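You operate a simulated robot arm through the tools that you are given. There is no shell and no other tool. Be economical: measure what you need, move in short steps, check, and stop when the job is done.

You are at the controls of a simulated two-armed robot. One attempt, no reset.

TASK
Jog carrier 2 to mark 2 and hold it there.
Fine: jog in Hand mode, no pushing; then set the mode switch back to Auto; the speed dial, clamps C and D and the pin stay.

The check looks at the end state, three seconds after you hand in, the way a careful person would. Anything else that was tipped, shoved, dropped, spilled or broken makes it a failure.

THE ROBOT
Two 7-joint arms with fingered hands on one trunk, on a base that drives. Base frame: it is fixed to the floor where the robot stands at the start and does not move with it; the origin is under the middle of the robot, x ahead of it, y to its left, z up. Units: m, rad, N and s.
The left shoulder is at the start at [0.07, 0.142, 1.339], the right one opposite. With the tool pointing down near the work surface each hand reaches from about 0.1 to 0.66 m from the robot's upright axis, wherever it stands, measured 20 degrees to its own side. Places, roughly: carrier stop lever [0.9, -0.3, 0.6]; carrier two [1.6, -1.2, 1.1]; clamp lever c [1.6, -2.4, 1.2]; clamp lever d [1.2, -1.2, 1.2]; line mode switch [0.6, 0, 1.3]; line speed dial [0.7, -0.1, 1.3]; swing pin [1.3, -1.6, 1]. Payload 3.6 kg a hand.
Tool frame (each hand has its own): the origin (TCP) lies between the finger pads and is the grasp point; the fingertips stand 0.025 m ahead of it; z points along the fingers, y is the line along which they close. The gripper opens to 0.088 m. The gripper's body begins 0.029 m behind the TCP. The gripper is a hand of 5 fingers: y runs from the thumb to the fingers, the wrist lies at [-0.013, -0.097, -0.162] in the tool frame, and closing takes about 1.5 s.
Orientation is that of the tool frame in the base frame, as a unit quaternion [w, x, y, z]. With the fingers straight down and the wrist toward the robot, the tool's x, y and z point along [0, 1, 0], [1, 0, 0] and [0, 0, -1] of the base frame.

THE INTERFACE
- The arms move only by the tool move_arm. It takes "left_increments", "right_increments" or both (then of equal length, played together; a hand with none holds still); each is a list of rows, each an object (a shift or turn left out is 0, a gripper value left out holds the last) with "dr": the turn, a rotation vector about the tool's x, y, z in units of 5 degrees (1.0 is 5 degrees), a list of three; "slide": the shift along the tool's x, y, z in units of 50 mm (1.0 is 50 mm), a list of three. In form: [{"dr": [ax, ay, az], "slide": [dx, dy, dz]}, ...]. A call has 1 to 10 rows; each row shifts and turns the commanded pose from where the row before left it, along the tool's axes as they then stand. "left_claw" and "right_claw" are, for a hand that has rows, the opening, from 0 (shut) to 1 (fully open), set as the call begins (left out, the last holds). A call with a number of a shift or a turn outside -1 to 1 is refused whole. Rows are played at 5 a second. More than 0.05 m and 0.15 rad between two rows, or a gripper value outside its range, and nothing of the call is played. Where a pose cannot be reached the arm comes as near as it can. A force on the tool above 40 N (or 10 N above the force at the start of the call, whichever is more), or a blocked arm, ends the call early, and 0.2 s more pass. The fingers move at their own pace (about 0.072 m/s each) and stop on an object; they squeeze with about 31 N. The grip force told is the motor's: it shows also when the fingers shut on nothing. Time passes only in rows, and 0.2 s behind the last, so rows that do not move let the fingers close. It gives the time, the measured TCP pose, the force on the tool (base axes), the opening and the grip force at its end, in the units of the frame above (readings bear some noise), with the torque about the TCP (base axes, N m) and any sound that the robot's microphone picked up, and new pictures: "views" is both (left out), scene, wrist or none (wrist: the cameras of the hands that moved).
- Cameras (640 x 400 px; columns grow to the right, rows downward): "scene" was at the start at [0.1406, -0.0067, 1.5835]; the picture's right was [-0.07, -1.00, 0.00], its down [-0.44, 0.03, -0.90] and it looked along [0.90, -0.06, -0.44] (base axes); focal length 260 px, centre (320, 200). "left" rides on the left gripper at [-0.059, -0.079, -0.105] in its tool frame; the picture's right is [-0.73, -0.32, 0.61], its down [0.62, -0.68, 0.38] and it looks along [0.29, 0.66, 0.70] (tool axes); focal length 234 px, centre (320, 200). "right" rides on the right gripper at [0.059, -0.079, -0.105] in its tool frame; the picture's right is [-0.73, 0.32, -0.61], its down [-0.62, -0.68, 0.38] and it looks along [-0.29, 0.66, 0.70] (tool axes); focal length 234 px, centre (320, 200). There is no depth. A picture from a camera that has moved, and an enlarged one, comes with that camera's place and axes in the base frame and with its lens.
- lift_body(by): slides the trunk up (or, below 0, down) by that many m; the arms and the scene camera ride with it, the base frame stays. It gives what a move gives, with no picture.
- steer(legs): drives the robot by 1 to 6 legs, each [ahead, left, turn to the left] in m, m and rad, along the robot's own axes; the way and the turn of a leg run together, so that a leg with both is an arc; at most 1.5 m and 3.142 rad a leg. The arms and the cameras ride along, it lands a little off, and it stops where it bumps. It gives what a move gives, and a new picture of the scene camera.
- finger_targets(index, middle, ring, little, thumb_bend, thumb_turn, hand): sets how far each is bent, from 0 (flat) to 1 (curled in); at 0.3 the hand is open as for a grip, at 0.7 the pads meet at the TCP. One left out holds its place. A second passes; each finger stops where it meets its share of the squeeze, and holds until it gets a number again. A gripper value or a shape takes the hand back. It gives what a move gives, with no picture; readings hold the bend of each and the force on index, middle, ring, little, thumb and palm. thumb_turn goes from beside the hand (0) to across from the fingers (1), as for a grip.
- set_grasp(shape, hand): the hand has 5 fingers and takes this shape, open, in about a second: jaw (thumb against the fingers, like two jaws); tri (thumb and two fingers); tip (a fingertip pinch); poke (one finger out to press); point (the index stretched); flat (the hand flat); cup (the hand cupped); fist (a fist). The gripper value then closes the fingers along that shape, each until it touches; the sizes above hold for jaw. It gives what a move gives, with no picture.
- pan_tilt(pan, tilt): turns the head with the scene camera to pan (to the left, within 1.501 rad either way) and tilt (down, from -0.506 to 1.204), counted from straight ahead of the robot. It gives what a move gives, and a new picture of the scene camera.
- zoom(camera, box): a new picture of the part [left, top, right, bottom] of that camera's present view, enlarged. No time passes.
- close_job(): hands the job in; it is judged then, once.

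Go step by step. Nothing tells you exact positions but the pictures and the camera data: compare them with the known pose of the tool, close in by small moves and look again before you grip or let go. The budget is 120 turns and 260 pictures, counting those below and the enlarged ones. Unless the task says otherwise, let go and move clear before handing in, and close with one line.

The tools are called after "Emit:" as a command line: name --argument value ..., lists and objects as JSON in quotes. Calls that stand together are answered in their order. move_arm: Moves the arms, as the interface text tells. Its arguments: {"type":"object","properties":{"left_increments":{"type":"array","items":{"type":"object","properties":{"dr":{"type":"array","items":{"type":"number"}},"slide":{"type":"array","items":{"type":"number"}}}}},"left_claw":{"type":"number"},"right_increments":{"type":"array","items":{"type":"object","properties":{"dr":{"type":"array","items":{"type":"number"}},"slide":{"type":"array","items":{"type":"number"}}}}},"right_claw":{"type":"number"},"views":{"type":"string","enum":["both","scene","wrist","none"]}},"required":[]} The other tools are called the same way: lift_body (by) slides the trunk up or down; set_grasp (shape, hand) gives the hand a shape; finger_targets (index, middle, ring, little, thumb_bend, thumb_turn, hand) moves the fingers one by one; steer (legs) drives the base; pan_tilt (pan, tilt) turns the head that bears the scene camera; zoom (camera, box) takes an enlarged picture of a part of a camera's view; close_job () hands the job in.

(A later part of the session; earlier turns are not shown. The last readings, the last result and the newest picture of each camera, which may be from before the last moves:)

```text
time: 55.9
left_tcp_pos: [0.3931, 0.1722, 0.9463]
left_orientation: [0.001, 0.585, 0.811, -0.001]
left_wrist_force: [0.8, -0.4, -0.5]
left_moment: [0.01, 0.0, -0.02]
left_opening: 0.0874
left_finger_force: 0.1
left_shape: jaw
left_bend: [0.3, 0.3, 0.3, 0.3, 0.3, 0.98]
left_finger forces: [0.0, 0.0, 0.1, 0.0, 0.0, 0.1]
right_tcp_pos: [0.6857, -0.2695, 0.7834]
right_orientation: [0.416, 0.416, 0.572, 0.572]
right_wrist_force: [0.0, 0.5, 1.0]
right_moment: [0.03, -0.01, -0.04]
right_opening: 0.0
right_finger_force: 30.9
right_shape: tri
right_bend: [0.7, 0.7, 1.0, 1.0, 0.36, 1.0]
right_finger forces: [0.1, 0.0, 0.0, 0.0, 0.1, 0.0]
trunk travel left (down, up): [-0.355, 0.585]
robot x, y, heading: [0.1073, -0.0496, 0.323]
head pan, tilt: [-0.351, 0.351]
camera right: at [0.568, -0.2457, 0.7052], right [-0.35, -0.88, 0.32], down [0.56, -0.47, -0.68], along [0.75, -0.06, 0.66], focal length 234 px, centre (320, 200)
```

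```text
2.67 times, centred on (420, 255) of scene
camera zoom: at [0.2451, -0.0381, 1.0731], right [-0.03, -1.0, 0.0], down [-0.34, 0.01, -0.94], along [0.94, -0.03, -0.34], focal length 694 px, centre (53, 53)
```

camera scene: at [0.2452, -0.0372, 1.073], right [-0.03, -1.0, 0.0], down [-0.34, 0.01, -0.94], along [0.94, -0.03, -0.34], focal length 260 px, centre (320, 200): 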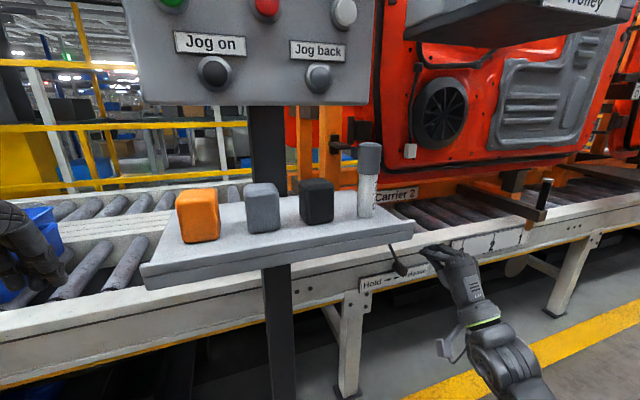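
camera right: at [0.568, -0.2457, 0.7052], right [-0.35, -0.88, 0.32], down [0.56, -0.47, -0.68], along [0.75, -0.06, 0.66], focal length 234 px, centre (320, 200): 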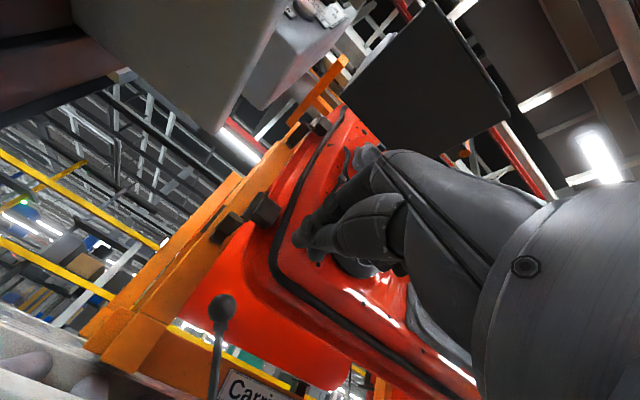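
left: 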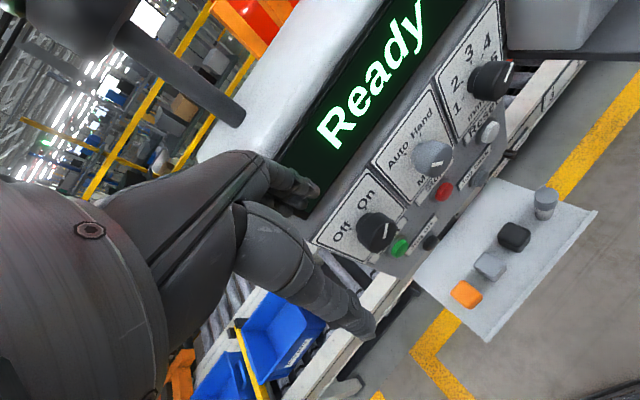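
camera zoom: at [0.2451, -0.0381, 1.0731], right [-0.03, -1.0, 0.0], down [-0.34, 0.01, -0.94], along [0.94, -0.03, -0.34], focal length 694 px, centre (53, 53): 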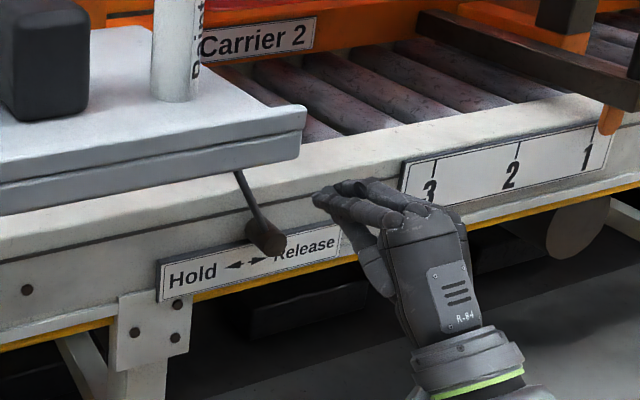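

The tray is actually higher (z≈0.92) so the hand passes below it. I'll align the closed fingers just left of the ball and advance in stages, lifting the left hand a bit for clearance.

Emit:
move_arm --right_increments '[{"slide": [0.45, -0.2, 0]}, {"slide": [0, 0, 0.8]}, {"slide": [0, 0, 0.8]}, {"slide": [0, 0, 0.8]}, {"slide": [0, 0, 0.8]}]' --left_increments '[{"slide": [0, 0, -0.9]}, {"slide": [0, 0, -0.9]}, {}, {}, {}]'

Emit:
zoom --camera "scene" --box '[300, 180, 540, 330]'

```text
time: 57.0
left_tcp_pos: [0.4382, 0.1679, 1.0027]
left_orientation: [0.002, 0.585, 0.811, 0.0]
left_wrist_force: [0.0, -0.6, -0.1]
left_moment: [0.01, 0.02, -0.04]
left_opening: 0.0875
left_finger_force: 0.1
left_shape: jaw
left_bend: [0.3, 0.3, 0.3, 0.3, 0.3, 0.98]
left_finger forces: [0.1, 0.0, 0.0, 0.1, 0.0, 0.0]
left hand out of reach, approached as far as the arm can: row 1, 2
right_tcp_pos: [0.8304, -0.1962, 0.7746]
right_orientation: [0.416, 0.416, 0.572, 0.572]
right_wrist_force: [-0.4, -0.5, -1.0]
right_moment: [0.0, 0.01, 0.0]
right_opening: 0.0
right_finger_force: 31.0
right_shape: tri
right_bend: [0.7, 0.7, 1.0, 1.0, 0.36, 1.0]
right_finger forces: [0.0, 0.0, 0.0, 0.1, 0.0, 0.0]
trunk travel left (down, up): [-0.355, 0.585]
robot x, y, heading: [0.1062, -0.0545, 0.318]
head pan, tilt: [-0.351, 0.351]
camera scene: at [0.2454, -0.0381, 1.073], right [-0.03, -1.0, 0.0], down [-0.34, 0.01, -0.94], along [0.94, -0.03, -0.34], focal length 260 px, centre (320, 200)
camera right: at [0.7131, -0.1732, 0.6972], right [-0.35, -0.88, 0.32], down [0.56, -0.47, -0.68], along [0.75, -0.06, 0.66], focal length 234 px, centre (320, 200)
camera left: at [0.3823, 0.0866, 1.1076], right [-0.08, -0.79, -0.61], down [-0.84, 0.38, -0.39], along [0.53, 0.48, -0.7], focal length 234 px, centre (320, 200)
```

scene: 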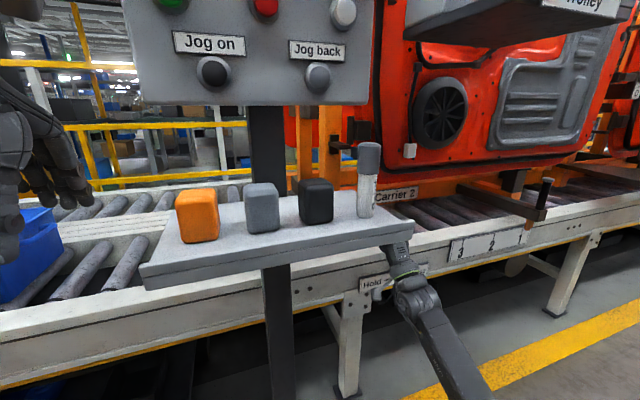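
right: 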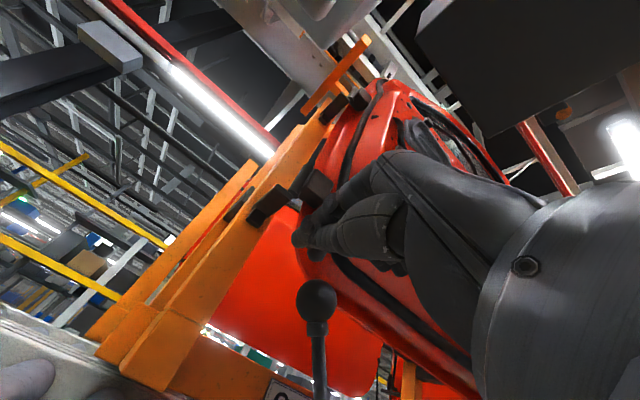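
left: 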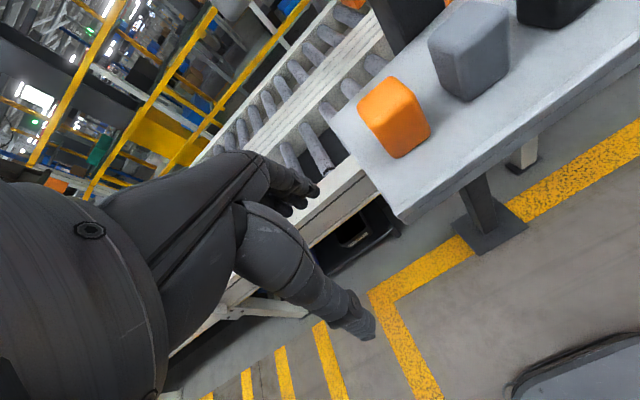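

```text
2.67 times, centred on (420, 255) of scene
camera zoom: at [0.2454, -0.0381, 1.073], right [-0.03, -1.0, 0.0], down [-0.34, 0.01, -0.94], along [0.94, -0.03, -0.34], focal length 694 px, centre (53, 53)
```

zoom: 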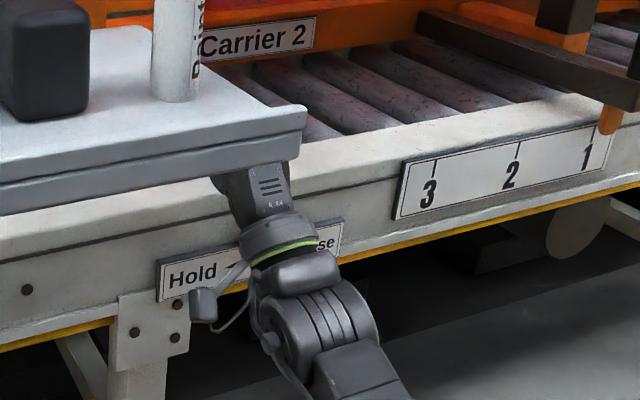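

Emit:
move_arm --right_increments '[{"slide": [0, 0, 0.6]}, {"slide": [0, 0, 0.5]}, {"slide": [-0.4, 0, 0]}, {"slide": [-0.4, 0, 0]}, {"slide": [-0.4, 0, 0]}]' --views "wrist"

```text
time: 58.2
left_tcp_pos: [0.4341, 0.1701, 1.0041]
left_orientation: [0.003, 0.585, 0.811, 0.0]
left_wrist_force: [-0.6, -0.3, 0.1]
left_moment: [0.03, -0.01, 0.04]
left_opening: 0.0877
left_finger_force: 0.0
left_shape: jaw
left_bend: [0.3, 0.3, 0.3, 0.3, 0.3, 0.98]
left_finger forces: [0.0, 0.1, 0.1, 0.0, 0.0, 0.0]
right_tcp_pos: [0.8992, -0.2342, 0.779]
right_orientation: [0.417, 0.412, 0.571, 0.574]
right_wrist_force: [2.7, 11.2, 21.6]
right_moment: [-0.11, -0.36, 0.15]
right_opening: 0.0
right_finger_force: 30.4
right_shape: tri
right_bend: [0.7, 0.7, 1.0, 1.0, 0.4, 1.0]
right_finger forces: [0.0, 28.3, 0.0, 0.0, 0.0, 0.1]
trunk travel left (down, up): [-0.355, 0.585]
robot x, y, heading: [0.1041, -0.0497, 0.324]
head pan, tilt: [-0.351, 0.351]
camera right: at [0.7821, -0.2118, 0.7], right [-0.35, -0.88, 0.32], down [0.56, -0.47, -0.68], along [0.75, -0.06, 0.66], focal length 234 px, centre (320, 200)
```

right: 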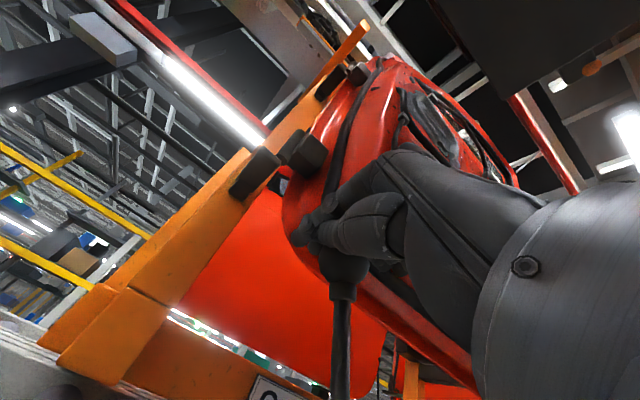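

The fingers are riding up on the ball. I'll back off left, lower by 25 mm and push on the stem.

Emit:
move_arm --right_increments '[{"slide": [0.5, 0.1, 0]}, {"slide": [0.6, 0, 0]}, {"slide": [0, -0.5, -0.2]}, {"slide": [0, -0.2, 0]}]' --views "wrist"

```text
time: 59.2
left_tcp_pos: [0.4376, 0.1674, 1.0027]
left_orientation: [0.003, 0.586, 0.81, -0.001]
left_wrist_force: [-0.4, -0.2, -0.8]
left_moment: [0.01, 0.05, -0.01]
left_opening: 0.0877
left_finger_force: 0.0
left_shape: jaw
left_bend: [0.3, 0.3, 0.3, 0.3, 0.3, 0.98]
left_finger forces: [0.1, 0.0, 0.0, 0.0, 0.1, 0.0]
right_tcp_pos: [0.8743, -0.1881, 0.7437]
right_orientation: [0.416, 0.416, 0.572, 0.572]
right_wrist_force: [-0.3, 0.0, -0.6]
right_moment: [-0.02, 0.0, 0.01]
right_opening: 0.0
right_finger_force: 30.5
right_shape: tri
right_bend: [0.7, 0.7, 1.0, 1.0, 0.76, 1.0]
right_finger forces: [0.0, 0.0, 0.0, 0.0, 0.0, 0.0]
trunk travel left (down, up): [-0.355, 0.585]
robot x, y, heading: [0.1033, -0.0476, 0.324]
head pan, tilt: [-0.351, 0.351]
camera right: at [0.7566, -0.1644, 0.6661], right [-0.35, -0.88, 0.32], down [0.56, -0.47, -0.68], along [0.75, -0.06, 0.66], focal length 234 px, centre (320, 200)
```

right: 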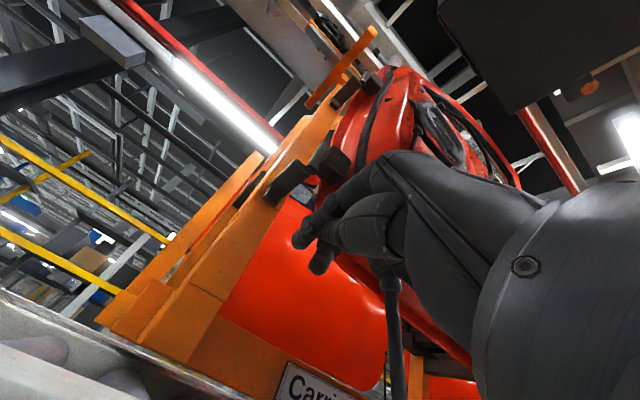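

Emit:
move_arm --right_increments '[{"slide": [0, 0, 0.3]}, {"slide": [-0.5, 0, 0]}, {"slide": [-0.5, 0, 0]}, {"slide": [-0.5, 0, 0]}, {"slide": [-0.4, 0, 0]}]' --views "wrist"

Emit:
zoom --camera "scene" --box '[300, 180, 540, 330]'

```text
time: 60.5
left_tcp_pos: [0.4369, 0.1674, 1.0025]
left_orientation: [0.002, 0.585, 0.811, -0.001]
left_wrist_force: [-0.1, 0.4, 0.0]
left_moment: [0.0, -0.03, 0.0]
left_opening: 0.0875
left_finger_force: 0.1
left_shape: jaw
left_bend: [0.3, 0.3, 0.3, 0.3, 0.3, 0.98]
left_finger forces: [0.0, 0.0, 0.0, 0.0, 0.0, 0.0]
right_tcp_pos: [0.9181, -0.2741, 0.7429]
right_orientation: [0.416, 0.416, 0.571, 0.573]
right_wrist_force: [-1.1, 1.8, 1.2]
right_moment: [0.0, -0.01, 0.01]
right_opening: 0.0
right_finger_force: 30.7
right_shape: tri
right_bend: [0.7, 0.7, 1.0, 1.0, 0.76, 1.0]
right_finger forces: [0.0, 0.0, 0.0, 0.0, 0.1, 0.0]
trunk travel left (down, up): [-0.355, 0.585]
robot x, y, heading: [0.1053, -0.047, 0.323]
head pan, tilt: [-0.351, 0.351]
camera right: at [0.8005, -0.2506, 0.6651], right [-0.35, -0.88, 0.32], down [0.56, -0.47, -0.68], along [0.75, -0.06, 0.66], focal length 234 px, centre (320, 200)
```

right: 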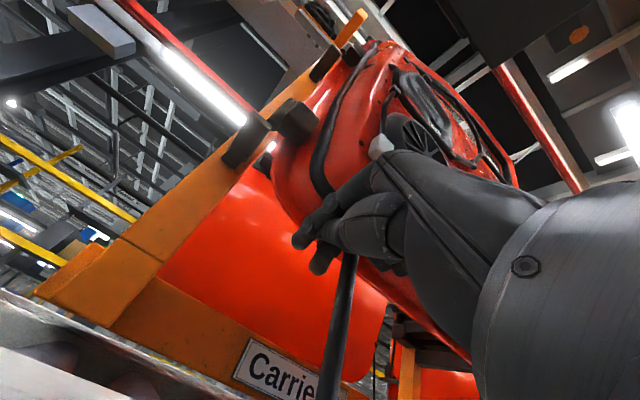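

```text
2.67 times, centred on (420, 255) of scene
camera zoom: at [0.2448, -0.038, 1.0731], right [-0.03, -1.0, 0.0], down [-0.34, 0.01, -0.94], along [0.94, -0.03, -0.34], focal length 694 px, centre (53, 53)
```

zoom: 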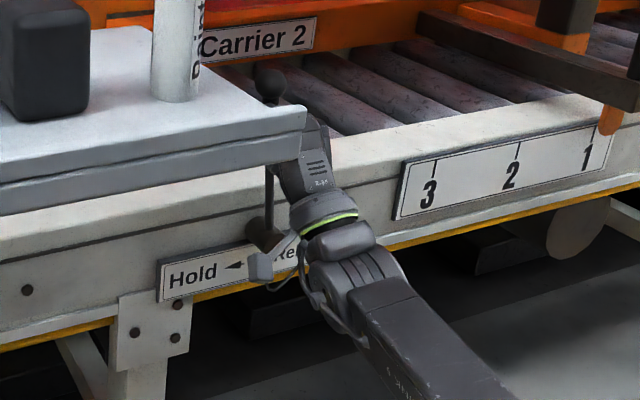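

The lever is upright and moving freely. Continue to Release.

Emit:
move_arm --right_increments '[{"slide": [-0.5, 0, 0]}, {"slide": [-0.4, 0, 0]}, {"slide": [-0.3, 0, 0]}, {"slide": [-0.3, 0, 0]}]' --views "wrist"

Emit:
zoom --camera "scene" --box '[300, 180, 540, 330]'

```text
time: 61.5
left_tcp_pos: [0.437, 0.1676, 1.0033]
left_orientation: [0.002, 0.586, 0.81, 0.0]
left_wrist_force: [-0.2, 0.7, 0.6]
left_moment: [0.02, -0.02, -0.01]
left_opening: 0.0878
left_finger_force: 0.0
left_shape: jaw
left_bend: [0.3, 0.3, 0.3, 0.3, 0.3, 0.98]
left_finger forces: [0.0, 0.1, 0.0, 0.1, 0.1, 0.0]
right_tcp_pos: [0.938, -0.3379, 0.743]
right_orientation: [0.415, 0.415, 0.573, 0.572]
right_wrist_force: [0.1, 0.2, 1.2]
right_moment: [-0.04, 0.01, 0.01]
right_opening: 0.0
right_finger_force: 31.3
right_shape: tri
right_bend: [0.7, 0.7, 1.0, 1.0, 0.76, 1.0]
right_finger forces: [0.1, 0.2, 0.0, 0.0, 0.1, 0.1]
right hand out of reach, approached as far as the arm can: row 4
trunk travel left (down, up): [-0.355, 0.585]
robot x, y, heading: [0.1073, -0.0492, 0.331]
head pan, tilt: [-0.351, 0.351]
camera right: at [0.8207, -0.3146, 0.6657], right [-0.35, -0.88, 0.32], down [0.56, -0.47, -0.68], along [0.75, -0.06, 0.66], focal length 234 px, centre (320, 200)
```

right: 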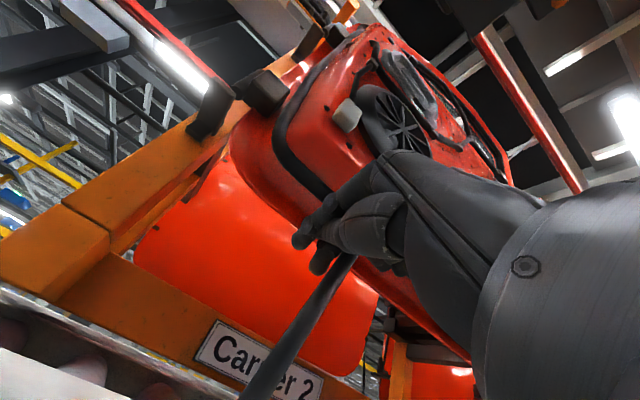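

```text
2.67 times, centred on (420, 255) of scene
camera zoom: at [0.2452, -0.0384, 1.0731], right [-0.03, -1.0, 0.0], down [-0.34, 0.01, -0.94], along [0.94, -0.03, -0.34], focal length 694 px, centre (53, 53)
```

zoom: 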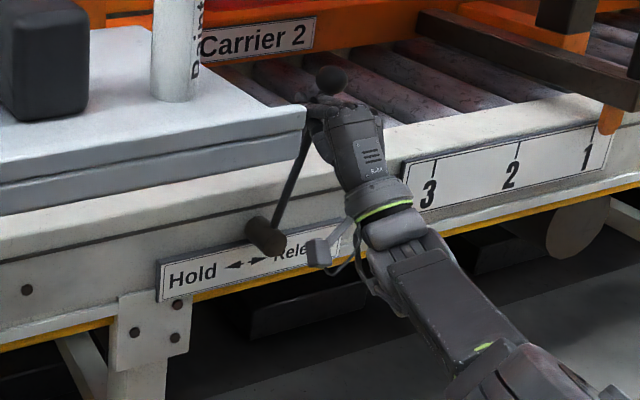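

Emit:
move_arm --right_increments '[{"slide": [-0.3, 0, -0.3]}, {"slide": [-0.4, 0, -0.1]}, {"slide": [-0.3, 0, 0]}]' --views "wrist"

Emit:
zoom --camera "scene" --box '[300, 180, 540, 330]'

```text
time: 62.2
left_tcp_pos: [0.4367, 0.1683, 1.0029]
left_orientation: [0.001, 0.586, 0.811, -0.001]
left_wrist_force: [0.3, 0.2, -0.5]
left_moment: [-0.02, -0.03, -0.01]
left_opening: 0.0876
left_finger_force: 0.0
left_shape: jaw
left_bend: [0.3, 0.3, 0.3, 0.3, 0.3, 0.98]
left_finger forces: [0.0, 0.0, 0.0, 0.1, 0.0, 0.0]
right_tcp_pos: [0.9243, -0.3812, 0.7536]
right_orientation: [0.415, 0.415, 0.572, 0.572]
right_wrist_force: [-0.1, 0.3, 0.4]
right_moment: [-0.03, 0.05, 0.0]
right_opening: 0.0002
right_finger_force: 30.8
right_shape: tri
right_bend: [0.7, 0.7, 1.0, 1.0, 0.76, 1.0]
right_finger forces: [0.0, 0.0, 0.1, 0.1, 0.1, 0.0]
right hand out of reach, approached as far as the arm can: row 2, 3
trunk travel left (down, up): [-0.355, 0.585]
robot x, y, heading: [0.1065, -0.0545, 0.317]
head pan, tilt: [-0.351, 0.351]
camera right: at [0.8072, -0.3576, 0.6748], right [-0.35, -0.88, 0.32], down [0.56, -0.47, -0.68], along [0.75, -0.06, 0.66], focal length 234 px, centre (320, 200)
```

right: 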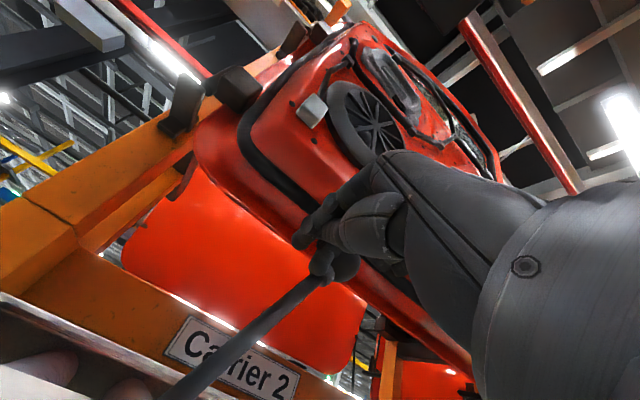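

```text
2.67 times, centred on (420, 255) of scene
camera zoom: at [0.2453, -0.038, 1.073], right [-0.03, -1.0, 0.0], down [-0.34, 0.01, -0.94], along [0.94, -0.03, -0.34], focal length 694 px, centre (53, 53)
```

zoom: 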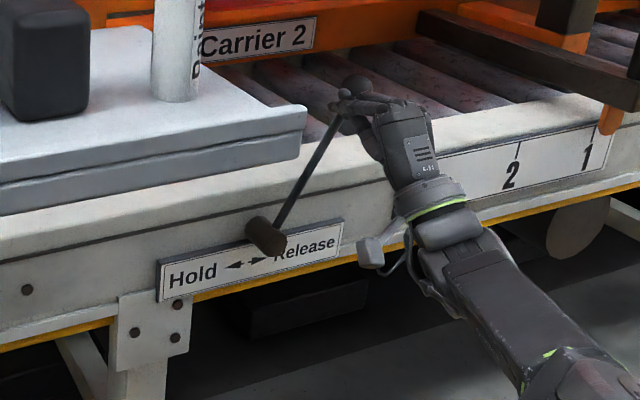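

The lever is roughly at its mirrored Release position; a small nudge to make sure it's at its end.

Emit:
steer --legs '[[0, -0.03, 0]]'

Emit:
zoom --camera "scene" --box '[300, 180, 540, 330]'

```text
time: 63.2
left_tcp_pos: [0.445, 0.1403, 1.0034]
left_orientation: [0.003, 0.585, 0.811, 0.001]
left_wrist_force: [-0.2, 0.6, 0.5]
left_moment: [0.01, 0.01, -0.01]
left_opening: 0.0877
left_finger_force: 0.1
left_shape: jaw
left_bend: [0.3, 0.3, 0.3, 0.3, 0.3, 0.98]
left_finger forces: [0.0, 0.1, 0.0, 0.0, 0.0, 0.1]
right_tcp_pos: [0.9319, -0.4024, 0.7548]
right_orientation: [0.414, 0.408, 0.575, 0.576]
right_wrist_force: [-10.0, 2.8, 2.5]
right_moment: [0.04, -0.12, 0.05]
right_opening: 0.0
right_finger_force: 31.0
right_shape: tri
right_bend: [0.7, 0.7, 1.0, 1.0, 0.79, 1.0]
right_finger forces: [4.4, 0.0, 0.0, 0.1, 11.9, 0.0]
trunk travel left (down, up): [-0.355, 0.585]
robot x, y, heading: [0.112, -0.079, 0.324]
head pan, tilt: [-0.351, 0.351]
stopped in leg 1: the force on the tool passed its limit (the readings are from after the stop); the commanded pose is now the measured one
camera scene: at [0.2518, -0.0659, 1.0734], right [-0.03, -1.0, 0.0], down [-0.34, 0.01, -0.94], along [0.94, -0.03, -0.34], focal length 260 px, centre (320, 200)
```

scene: 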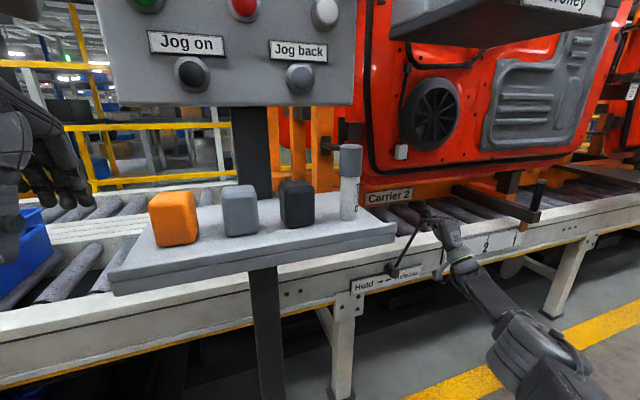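

```text
2.67 times, centred on (420, 255) of scene
camera zoom: at [0.2518, -0.0659, 1.0734], right [-0.03, -1.0, 0.0], down [-0.34, 0.01, -0.94], along [0.94, -0.03, -0.34], focal length 694 px, centre (53, 53)
```

zoom: 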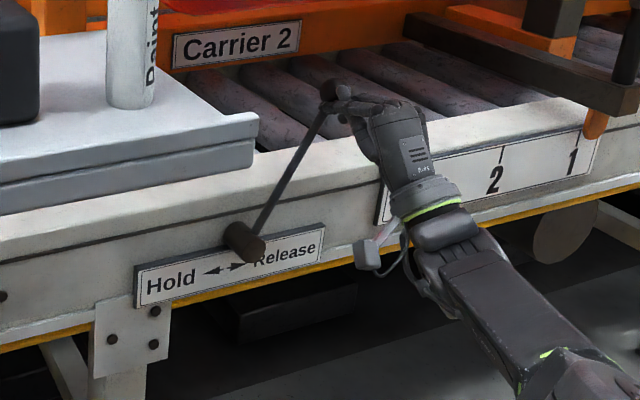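

The lever hit its end stop on the Release side. I'll withdraw the hand and re-station so the left hand can press Jog while I watch the marks.

Emit:
move_arm --right_increments '[{"slide": [0, 0, -0.6]}, {"slide": [0, 0, -0.9]}, {"slide": [0, 0, -0.9]}, {"slide": [0, 0, -0.9]}, {"slide": [0, 0, -0.9]}, {"slide": [0, 0, -0.9]}]' --views "scene"

Emit:
zoom --camera "scene" --box '[300, 180, 540, 330]'

Emit:
steer --legs '[[-0.18, 0, 0]]'

Emit:
set_grasp --shape "poke" --hand "left"

Emit:
lift_body --by 0.3

```text
time: 64.6
left_tcp_pos: [0.4451, 0.1393, 1.0023]
left_orientation: [0.002, 0.585, 0.811, 0.002]
left_wrist_force: [0.2, 0.7, -0.3]
left_moment: [0.03, 0.02, -0.02]
left_opening: 0.0878
left_finger_force: 0.1
left_shape: jaw
left_bend: [0.3, 0.3, 0.3, 0.3, 0.3, 0.98]
left_finger forces: [0.0, 0.1, 0.0, 0.1, 0.0, 0.0]
right_tcp_pos: [0.6943, -0.4872, 0.7503]
right_orientation: [0.414, 0.409, 0.575, 0.576]
right_wrist_force: [0.2, -0.7, 0.1]
right_moment: [-0.01, -0.02, -0.02]
right_opening: 0.0001
right_finger_force: 30.4
right_shape: tri
right_bend: [0.7, 0.7, 1.0, 1.0, 0.77, 1.0]
right_finger forces: [0.0, 0.0, 0.1, 0.1, 0.0, 0.1]
trunk travel left (down, up): [-0.355, 0.585]
robot x, y, heading: [0.1148, -0.08, 0.327]
head pan, tilt: [-0.351, 0.351]
camera scene: at [0.2529, -0.067, 1.0733], right [-0.03, -1.0, 0.0], down [-0.34, 0.01, -0.94], along [0.94, -0.03, -0.34], focal length 260 px, centre (320, 200)
```

scene: 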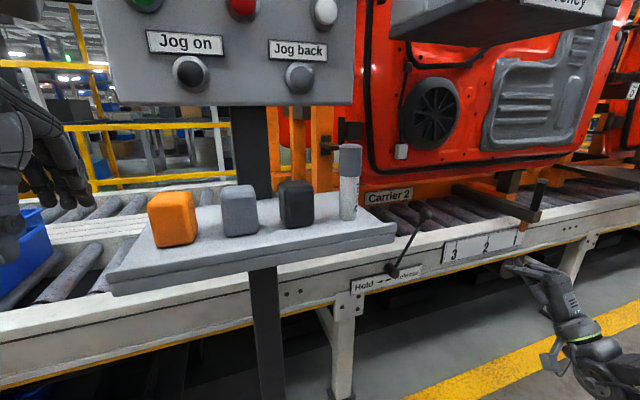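

```text
2.67 times, centred on (420, 255) of scene
camera zoom: at [0.2529, -0.067, 1.0733], right [-0.03, -1.0, 0.0], down [-0.34, 0.01, -0.94], along [0.94, -0.03, -0.34], focal length 694 px, centre (53, 53)
```

zoom: 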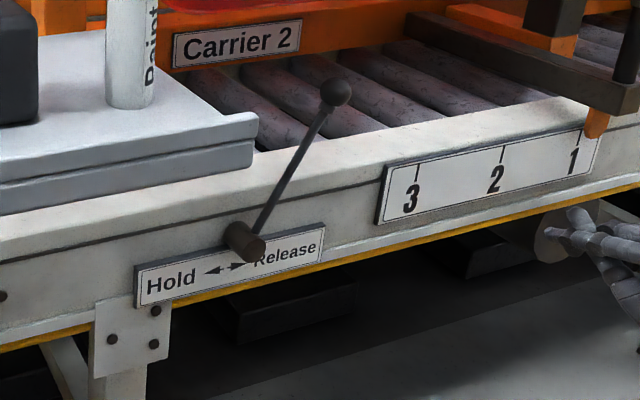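

```text
time: 66.1
left_tcp_pos: [0.2768, 0.0828, 1.0029]
left_orientation: [0.002, 0.584, 0.812, 0.001]
left_wrist_force: [-1.3, 0.5, 0.2]
left_moment: [0.02, -0.04, -0.03]
left_opening: 0.0879
left_finger_force: 0.0
left_shape: jaw
left_bend: [0.3, 0.3, 0.3, 0.3, 0.3, 0.98]
left_finger forces: [0.0, 0.0, 0.0, 0.0, 0.1, 0.0]
right_tcp_pos: [0.529, -0.5408, 0.7503]
right_orientation: [0.412, 0.408, 0.576, 0.576]
right_wrist_force: [0.6, 0.2, -0.1]
right_moment: [-0.03, -0.03, 0.0]
right_opening: 0.0001
right_finger_force: 31.6
right_shape: tri
right_bend: [0.7, 0.7, 1.0, 1.0, 0.77, 1.0]
right_finger forces: [0.0, 0.0, 0.0, 0.0, 0.0, 0.0]
trunk travel left (down, up): [-0.355, 0.585]
robot x, y, heading: [-0.0497, -0.1349, 0.322]
head pan, tilt: [-0.351, 0.351]
camera scene: at [0.0852, -0.1228, 1.0732], right [-0.02, -1.0, 0.0], down [-0.34, 0.01, -0.94], along [0.94, -0.02, -0.34], focal length 260 px, centre (320, 200)
```

scene: 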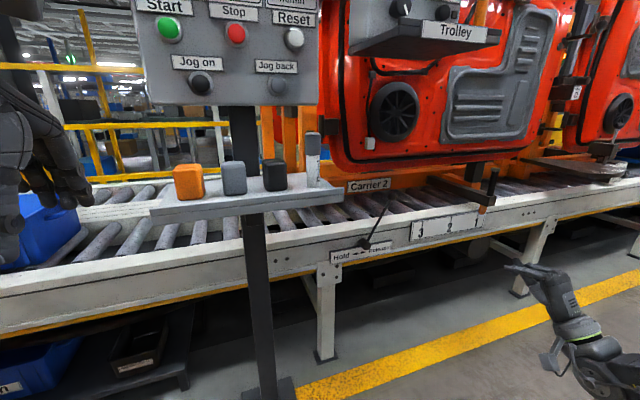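

```text
time: 67.0
left_tcp_pos: [0.2762, 0.0828, 1.0027]
left_orientation: [0.001, 0.584, 0.812, 0.0]
left_wrist_force: [0.2, 0.3, -0.3]
left_moment: [0.0, -0.01, 0.02]
left_opening: 0.0001
left_finger_force: 0.1
left_shape: poke
left_bend: [0.7, 0.7, 0.99, 0.99, 1.0, 1.0]
left_finger forces: [0.0, 0.0, 0.0, 0.0, 0.0, 0.1]
right_tcp_pos: [0.5298, -0.5406, 0.7481]
right_orientation: [0.412, 0.408, 0.576, 0.576]
right_wrist_force: [0.5, 0.7, 0.0]
right_moment: [-0.02, 0.0, -0.02]
right_opening: 0.0
right_finger_force: 31.4
right_shape: tri
right_bend: [0.7, 0.7, 1.0, 1.0, 0.77, 1.0]
right_finger forces: [0.0, 0.0, 0.1, 0.0, 0.0, 0.0]
trunk travel left (down, up): [-0.355, 0.585]
robot x, y, heading: [-0.053, -0.1343, 0.326]
head pan, tilt: [-0.351, 0.351]
```

```text
time: 70.0
left_tcp_pos: [0.278, 0.0842, 1.3031]
left_orientation: [0.0, 0.583, 0.812, -0.001]
left_wrist_force: [0.2, 0.1, 0.4]
left_moment: [-0.01, -0.03, -0.01]
left_opening: 0.0
left_finger_force: 0.1
left_shape: poke
left_bend: [0.7, 0.7, 0.99, 0.99, 1.0, 1.0]
left_finger forces: [0.1, 0.0, 0.0, 0.0, 0.1, 0.0]
right_tcp_pos: [0.5292, -0.5418, 1.0505]
right_orientation: [0.412, 0.408, 0.576, 0.576]
right_wrist_force: [-0.1, -0.6, 0.2]
right_moment: [0.01, 0.0, -0.05]
right_opening: 0.0
right_finger_force: 30.6
right_shape: tri
right_bend: [0.7, 0.7, 1.0, 1.0, 0.77, 1.0]
right_finger forces: [0.0, 0.0, 0.0, 0.1, 0.0, 0.0]
trunk travel left (down, up): [-0.655, 0.285]
robot x, y, heading: [-0.0567, -0.1378, 0.33]
head pan, tilt: [-0.351, 0.351]
```

Lever is at Release. Strafing right, then turning the left hand toward the panel.

Emit:
steer --legs '[[0.03, -0.345, -0.01]]'

Emit:
move_arm --left_increments '[{"slide": [0.9, 0, 0]}, {"slide": [0.9, 0, 0]}, {"slide": [0.9, 0, 0]}, {"slide": [0.9, 0, 0]}, {"slide": [0.9, 0, 0]}, {"dr": [-1, 0, 0]}, {"dr": [-1, 0, 0]}, {"dr": [-1, 0, 0]}, {"dr": [-1, 0, 0]}, {"dr": [-1, 0, 0]}]' --views "none"

Emit:
move_arm --left_increments '[{"dr": [-1, 0, 0]}, {"dr": [-1, 0, 0]}, {"dr": [-1, 0, 0]}, {"dr": [-1, 0, 0]}, {"dr": [-1, 0, 0]}, {"dr": [-1, 0, 0]}, {"dr": [-1, 0, 0]}, {"dr": [-1, 0, 0]}, {"dr": [-1, 0, 0]}, {"dr": [-1, 0, 0]}]' --views "none"

Emit:
move_arm --left_increments '[{"dr": [-1, 0, 0]}, {"dr": [-1, 0, 0]}, {"dr": [-1, 0, 0]}]'

```text
time: 72.3
left_tcp_pos: [0.4198, -0.2455, 1.3027]
left_orientation: [0.001, 0.589, 0.808, 0.0]
left_wrist_force: [0.4, 0.0, 0.0]
left_moment: [-0.03, 0.02, 0.01]
left_opening: 0.0
left_finger_force: 0.0
left_shape: poke
left_bend: [0.7, 0.7, 0.99, 0.99, 1.0, 1.0]
left_finger forces: [0.0, 0.0, 0.1, 0.0, 0.0, 0.1]
right_tcp_pos: [0.6642, -0.8734, 1.0501]
right_orientation: [0.416, 0.412, 0.573, 0.573]
right_wrist_force: [-0.2, -1.3, -0.1]
right_moment: [0.01, 0.02, -0.02]
right_opening: 0.0
right_finger_force: 31.2
right_shape: tri
right_bend: [0.7, 0.7, 1.0, 1.0, 0.77, 1.0]
right_finger forces: [0.0, 0.0, 0.1, 0.0, 0.0, 0.0]
trunk travel left (down, up): [-0.655, 0.285]
robot x, y, heading: [0.0864, -0.4637, 0.313]
head pan, tilt: [-0.351, 0.351]
camera scene: at [0.2261, -0.4498, 1.3731], right [-0.04, -1.0, 0.0], down [-0.34, 0.01, -0.94], along [0.94, -0.03, -0.34], focal length 260 px, centre (320, 200)
```

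scene: 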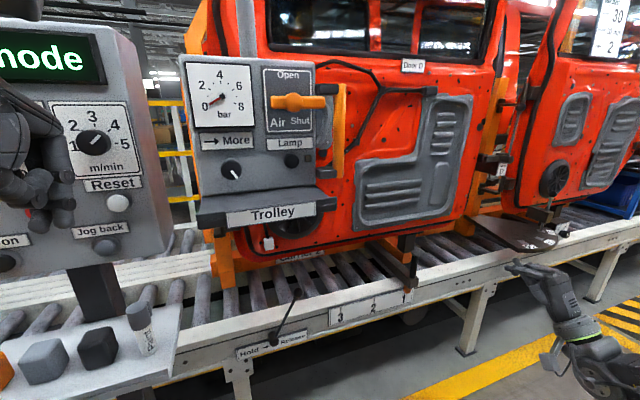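

```text
time: 74.5
left_tcp_pos: [0.4182, -0.0375, 1.2671]
left_orientation: [0.129, 0.574, 0.789, 0.175]
left_wrist_force: [-0.6, -0.5, 0.5]
left_moment: [-0.06, 0.01, -0.03]
left_opening: 0.0
left_finger_force: 0.0
left_shape: poke
left_bend: [0.7, 0.7, 0.99, 0.99, 1.0, 1.0]
left_finger forces: [0.0, 0.0, 0.1, 0.0, 0.0, 0.1]
left hand out of reach, approached as far as the arm can: row 1, 2, 3, 4, 5
right_tcp_pos: [0.6637, -0.8732, 1.0502]
right_orientation: [0.416, 0.413, 0.573, 0.573]
right_wrist_force: [0.2, -0.2, 0.3]
right_moment: [0.03, 0.01, 0.01]
right_opening: 0.0003
right_finger_force: 30.7
right_shape: tri
right_bend: [0.7, 0.7, 1.0, 1.0, 0.77, 1.0]
right_finger forces: [0.1, 0.1, 0.1, 0.0, 0.1, 0.0]
trunk travel left (down, up): [-0.655, 0.285]
robot x, y, heading: [0.0852, -0.4612, 0.311]
head pan, tilt: [-0.351, 0.351]
```

```text
time: 76.7
left_tcp_pos: [0.4186, -0.0389, 1.2679]
left_orientation: [0.36, 0.467, 0.641, 0.492]
left_wrist_force: [-0.3, -0.2, 0.4]
left_moment: [0.04, 0.0, -0.04]
left_opening: 0.0003
left_finger_force: 0.2
left_shape: poke
left_bend: [0.7, 0.7, 0.99, 0.99, 1.0, 1.0]
left_finger forces: [0.1, 0.0, 0.1, 0.1, 0.0, 0.0]
right_tcp_pos: [0.6646, -0.8744, 1.0498]
right_orientation: [0.416, 0.412, 0.573, 0.573]
right_wrist_force: [0.1, 0.7, -0.1]
right_moment: [-0.03, 0.02, 0.02]
right_opening: 0.0
right_finger_force: 31.1
right_shape: tri
right_bend: [0.7, 0.7, 1.0, 1.0, 0.77, 1.0]
right_finger forces: [0.0, 0.0, 0.1, 0.0, 0.1, 0.0]
trunk travel left (down, up): [-0.655, 0.285]
robot x, y, heading: [0.0892, -0.4624, 0.316]
head pan, tilt: [-0.351, 0.351]
```

```text
time: 77.5
left_tcp_pos: [0.4191, -0.039, 1.2681]
left_orientation: [0.417, 0.416, 0.571, 0.572]
left_wrist_force: [-0.3, -0.7, 0.5]
left_moment: [-0.03, 0.01, 0.01]
left_opening: 0.0001
left_finger_force: 0.0
left_shape: poke
left_bend: [0.7, 0.7, 0.99, 0.99, 1.0, 1.0]
left_finger forces: [0.1, 0.0, 0.1, 0.0, 0.0, 0.0]
right_tcp_pos: [0.6635, -0.8745, 1.0501]
right_orientation: [0.415, 0.412, 0.574, 0.574]
right_wrist_force: [-0.4, -0.3, 0.2]
right_moment: [0.0, 0.02, 0.0]
right_opening: 0.0
right_finger_force: 31.6
right_shape: tri
right_bend: [0.7, 0.7, 1.0, 1.0, 0.77, 1.0]
right_finger forces: [0.0, 0.0, 0.1, 0.0, 0.0, 0.0]
trunk travel left (down, up): [-0.655, 0.285]
robot x, y, heading: [0.0887, -0.4672, 0.315]
head pan, tilt: [-0.351, 0.351]
camera scene: at [0.2266, -0.45, 1.3731], right [-0.04, -1.0, 0.0], down [-0.34, 0.01, -0.94], along [0.94, -0.03, -0.34], focal length 260 px, centre (320, 200)
camera left: at [0.339, -0.1274, 1.1884], right [0.8, -0.51, -0.32], down [0.18, 0.71, -0.68], along [0.57, 0.49, 0.66], focal length 234 px, centre (320, 200)
```

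scene: 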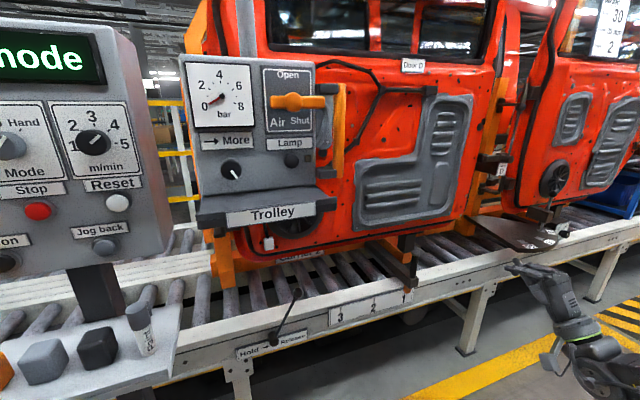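
left: 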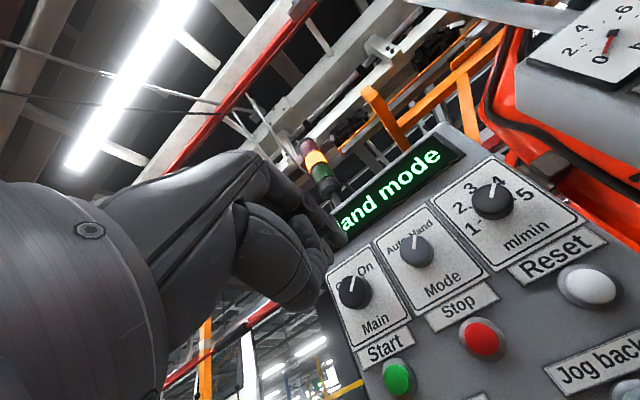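

Now I'll pitch the left hand slightly down (wrist above the tray blocks) and approach Jog on, stopping short.

Emit:
move_arm --left_increments '[{"dr": [1, 0, 0]}, {"dr": [1, 0, 0]}, {"dr": [1, 0, 0]}, {"dr": [1, 0, 0]}, {"dr": [1, 0, 0]}, {"dr": [0.5, 0, 0], "slide": [0.4, 0, 0.3]}, {"slide": [0.4, -0.4, 0.6]}, {"slide": [0.4, -0.4, 0.6]}, {"slide": [0, -0.3, 0.7]}, {"slide": [0, 0, 0.7]}]'

```text
time: 79.7
left_tcp_pos: [0.5007, 0.054, 1.1535]
left_orientation: [0.306, 0.503, 0.691, 0.419]
left_wrist_force: [0.4, -0.3, -0.2]
left_moment: [0.0, -0.01, -0.04]
left_opening: 0.0
left_finger_force: 0.1
left_shape: poke
left_bend: [0.7, 0.7, 0.99, 0.99, 1.0, 1.0]
left_finger forces: [0.0, 0.0, 0.0, 0.1, 0.0, 0.0]
right_tcp_pos: [0.6646, -0.8724, 1.0499]
right_orientation: [0.416, 0.412, 0.574, 0.573]
right_wrist_force: [0.0, 0.4, -0.5]
right_moment: [-0.01, -0.01, 0.04]
right_opening: 0.0003
right_finger_force: 31.2
right_shape: tri
right_bend: [0.7, 0.7, 1.0, 1.0, 0.77, 1.0]
right_finger forces: [0.0, 0.1, 0.0, 0.0, 0.0, 0.0]
trunk travel left (down, up): [-0.655, 0.285]
robot x, y, heading: [0.0889, -0.4645, 0.314]
head pan, tilt: [-0.351, 0.351]
camera scene: at [0.2279, -0.4492, 1.3729], right [-0.04, -1.0, 0.0], down [-0.34, 0.01, -0.94], along [0.94, -0.03, -0.34], focal length 260 px, centre (320, 200)
camera left: at [0.3958, -0.043, 1.1317], right [0.59, -0.57, -0.56], down [-0.17, 0.6, -0.78], along [0.79, 0.56, 0.26], focal length 234 px, centre (320, 200)
```

scene: 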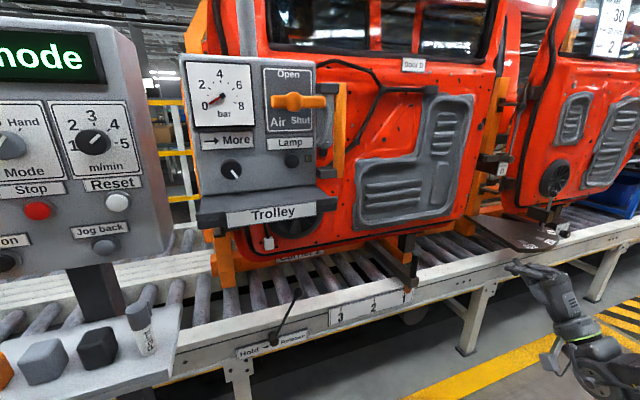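
left: 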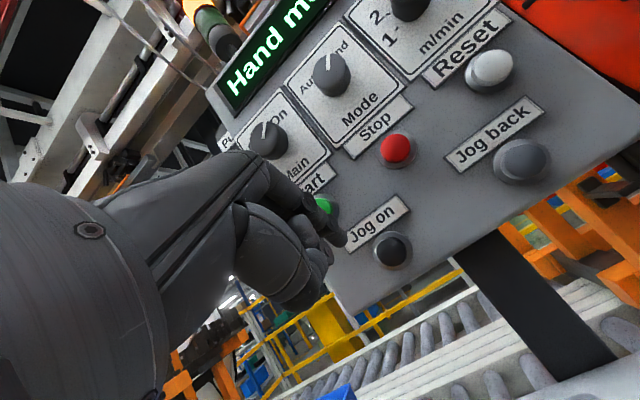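

Emit:
move_arm --left_increments '[{"slide": [-0.13, 0.1, 0.6]}, {"slide": [0, 0.13, 0.7]}, {"slide": [0, 0.13, 0.7]}]' --views "wrist"

Emit:
zoom --camera "scene" --box '[310, 230, 450, 340]'

```text
time: 80.5
left_tcp_pos: [0.5948, 0.0751, 1.1234]
left_orientation: [0.306, 0.503, 0.692, 0.418]
left_wrist_force: [0.2, -0.3, -0.3]
left_moment: [-0.02, 0.0, -0.02]
left_opening: 0.0
left_finger_force: 0.0
left_shape: poke
left_bend: [0.7, 0.7, 0.99, 0.99, 1.0, 1.0]
left_finger forces: [0.1, 0.1, 0.1, 0.1, 0.0, 0.0]
right_tcp_pos: [0.6654, -0.8747, 1.0487]
right_orientation: [0.414, 0.411, 0.574, 0.574]
right_wrist_force: [0.6, -1.3, 0.0]
right_moment: [0.01, -0.04, 0.0]
right_opening: 0.0
right_finger_force: 31.2
right_shape: tri
right_bend: [0.7, 0.7, 1.0, 1.0, 0.77, 1.0]
right_finger forces: [0.0, 0.0, 0.1, 0.0, 0.0, 0.0]
trunk travel left (down, up): [-0.655, 0.285]
robot x, y, heading: [0.0902, -0.4638, 0.315]
head pan, tilt: [-0.351, 0.351]
camera left: at [0.4906, -0.0199, 1.1005], right [0.59, -0.57, -0.56], down [-0.17, 0.6, -0.78], along [0.79, 0.56, 0.26], focal length 234 px, centre (320, 200)
```

left: 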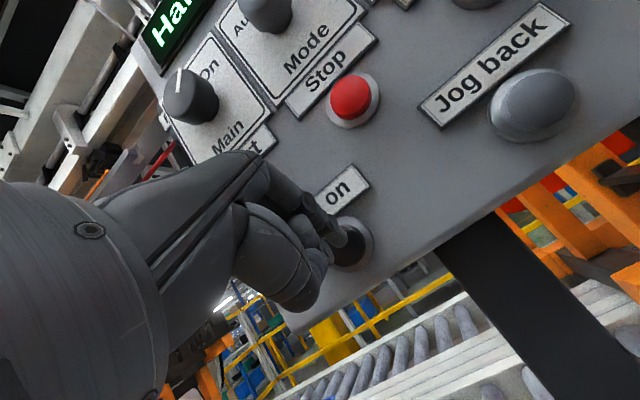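

```text
3.64 times, centred on (380, 285) of scene
camera zoom: at [0.2279, -0.45, 1.3729], right [-0.04, -1.0, 0.0], down [-0.34, 0.01, -0.94], along [0.94, -0.03, -0.34], focal length 946 px, centre (102, -109)
```

zoom: 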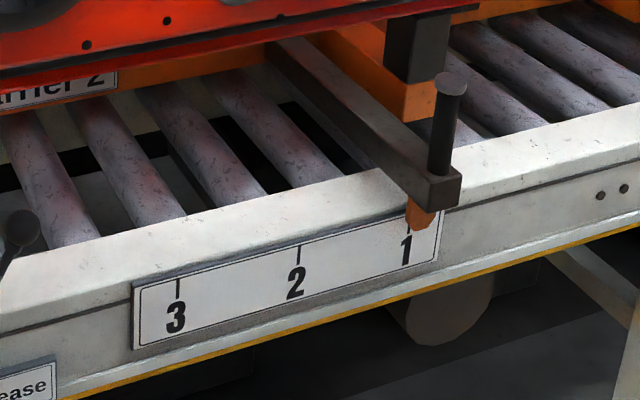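

The fingertip is right in front of the Jog on button, and the pointer at mark 1 is clearly visible. A brief test press.

Emit:
move_arm --left_increments '[{"slide": [0, 0.2, 0.38]}, {"slide": [0, 0.09, 0.18]}, {"slide": [0, -0.2, -0.38]}]' --views "both"

Emit:
zoom --camera "scene" --box '[310, 230, 450, 340]'

```text
time: 81.3
left_tcp_pos: [0.6044, 0.0792, 1.1218]
left_orientation: [0.307, 0.503, 0.691, 0.419]
left_wrist_force: [0.2, -0.2, 1.1]
left_moment: [0.01, 0.02, 0.0]
left_opening: 0.0
left_finger_force: 0.0
left_shape: poke
left_bend: [0.7, 0.7, 0.99, 0.99, 1.0, 1.0]
left_finger forces: [0.0, 0.1, 0.1, 0.1, 0.1, 0.0]
right_tcp_pos: [0.6645, -0.8736, 1.0498]
right_orientation: [0.416, 0.412, 0.574, 0.573]
right_wrist_force: [0.6, -0.7, 0.2]
right_moment: [0.02, 0.01, -0.02]
right_opening: 0.0
right_finger_force: 31.0
right_shape: tri
right_bend: [0.7, 0.7, 1.0, 1.0, 0.77, 1.0]
right_finger forces: [0.1, 0.0, 0.0, 0.0, 0.0, 0.0]
trunk travel left (down, up): [-0.655, 0.285]
robot x, y, heading: [0.0853, -0.4628, 0.313]
head pan, tilt: [-0.351, 0.351]
heard: click
camera scene: at [0.2264, -0.4498, 1.3731], right [-0.04, -1.0, 0.0], down [-0.34, 0.01, -0.94], along [0.94, -0.03, -0.34], focal length 260 px, centre (320, 200)
camera left: at [0.4994, -0.0182, 1.1005], right [0.59, -0.57, -0.56], down [-0.16, 0.6, -0.78], along [0.79, 0.56, 0.26], focal length 234 px, centre (320, 200)
```

scene: 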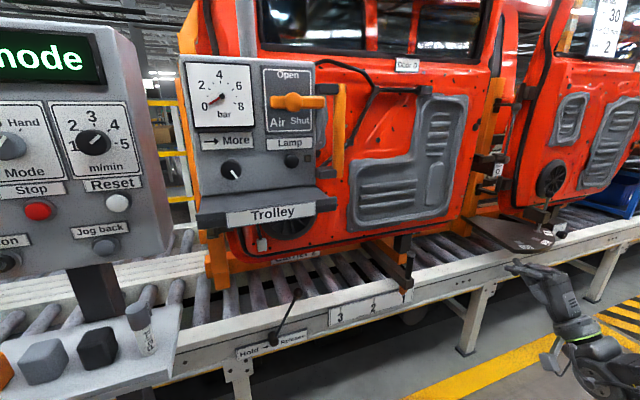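
left: 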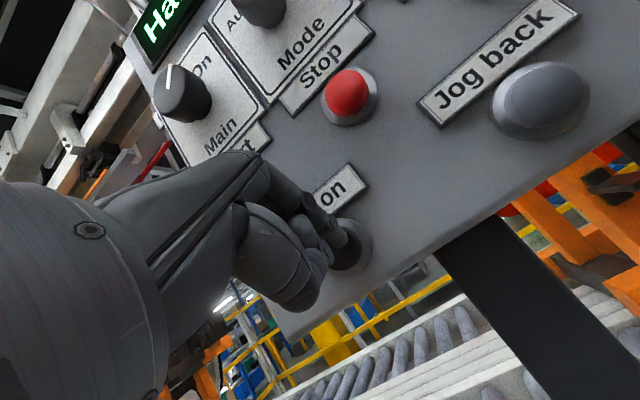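

```text
3.64 times, centred on (380, 285) of scene
camera zoom: at [0.2264, -0.4498, 1.3731], right [-0.04, -1.0, 0.0], down [-0.34, 0.01, -0.94], along [0.94, -0.03, -0.34], focal length 946 px, centre (102, -109)
```

zoom: 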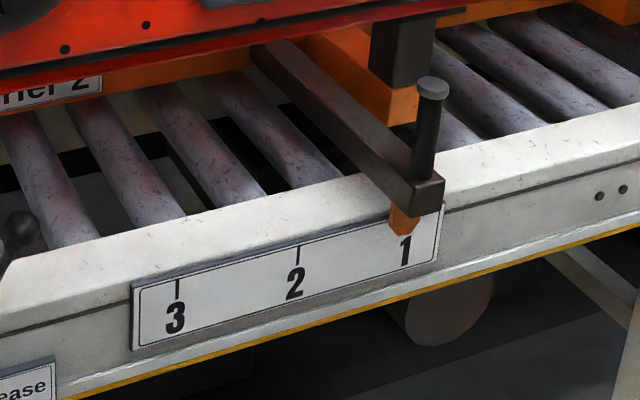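

Jog on moves the carrier toward mark 2 while pressed. Another press, a bit longer.

Emit:
move_arm --left_increments '[{"slide": [0, 0.2, 0.38]}, {}, {}, {"slide": [0, -0.2, -0.38]}]' --views "none"

Emit:
zoom --camera "scene" --box '[310, 230, 450, 340]'

```text
time: 82.3
left_tcp_pos: [0.6033, 0.0771, 1.1232]
left_orientation: [0.307, 0.503, 0.69, 0.419]
left_wrist_force: [-0.2, 0.9, 0.0]
left_moment: [-0.02, -0.03, 0.01]
left_opening: 0.0001
left_finger_force: 0.1
left_shape: poke
left_bend: [0.7, 0.7, 0.99, 0.99, 1.0, 1.0]
left_finger forces: [0.1, 0.0, 0.1, 0.0, 0.1, 0.0]
right_tcp_pos: [0.6627, -0.8744, 1.0504]
right_orientation: [0.415, 0.412, 0.574, 0.573]
right_wrist_force: [0.1, -0.5, 0.6]
right_moment: [-0.03, -0.05, 0.01]
right_opening: 0.0
right_finger_force: 30.6
right_shape: tri
right_bend: [0.7, 0.7, 1.0, 1.0, 0.77, 1.0]
right_finger forces: [0.1, 0.0, 0.0, 0.1, 0.1, 0.0]
trunk travel left (down, up): [-0.655, 0.285]
robot x, y, heading: [0.0876, -0.4604, 0.317]
head pan, tilt: [-0.351, 0.351]
heard: click
```

```text
3.64 times, centred on (380, 285) of scene
camera zoom: at [0.2263, -0.4499, 1.3731], right [-0.04, -1.0, 0.0], down [-0.34, 0.01, -0.94], along [0.94, -0.03, -0.34], focal length 946 px, centre (102, -109)
```

zoom: 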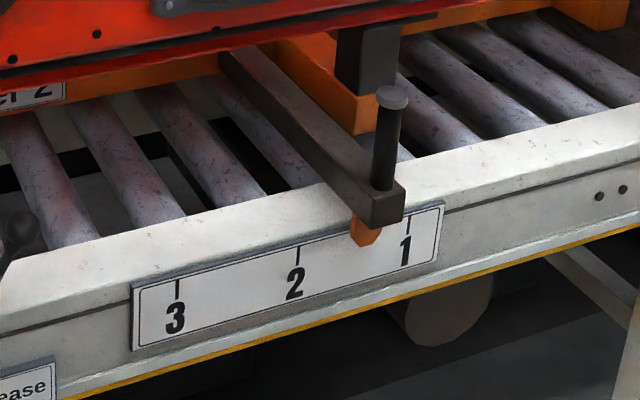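

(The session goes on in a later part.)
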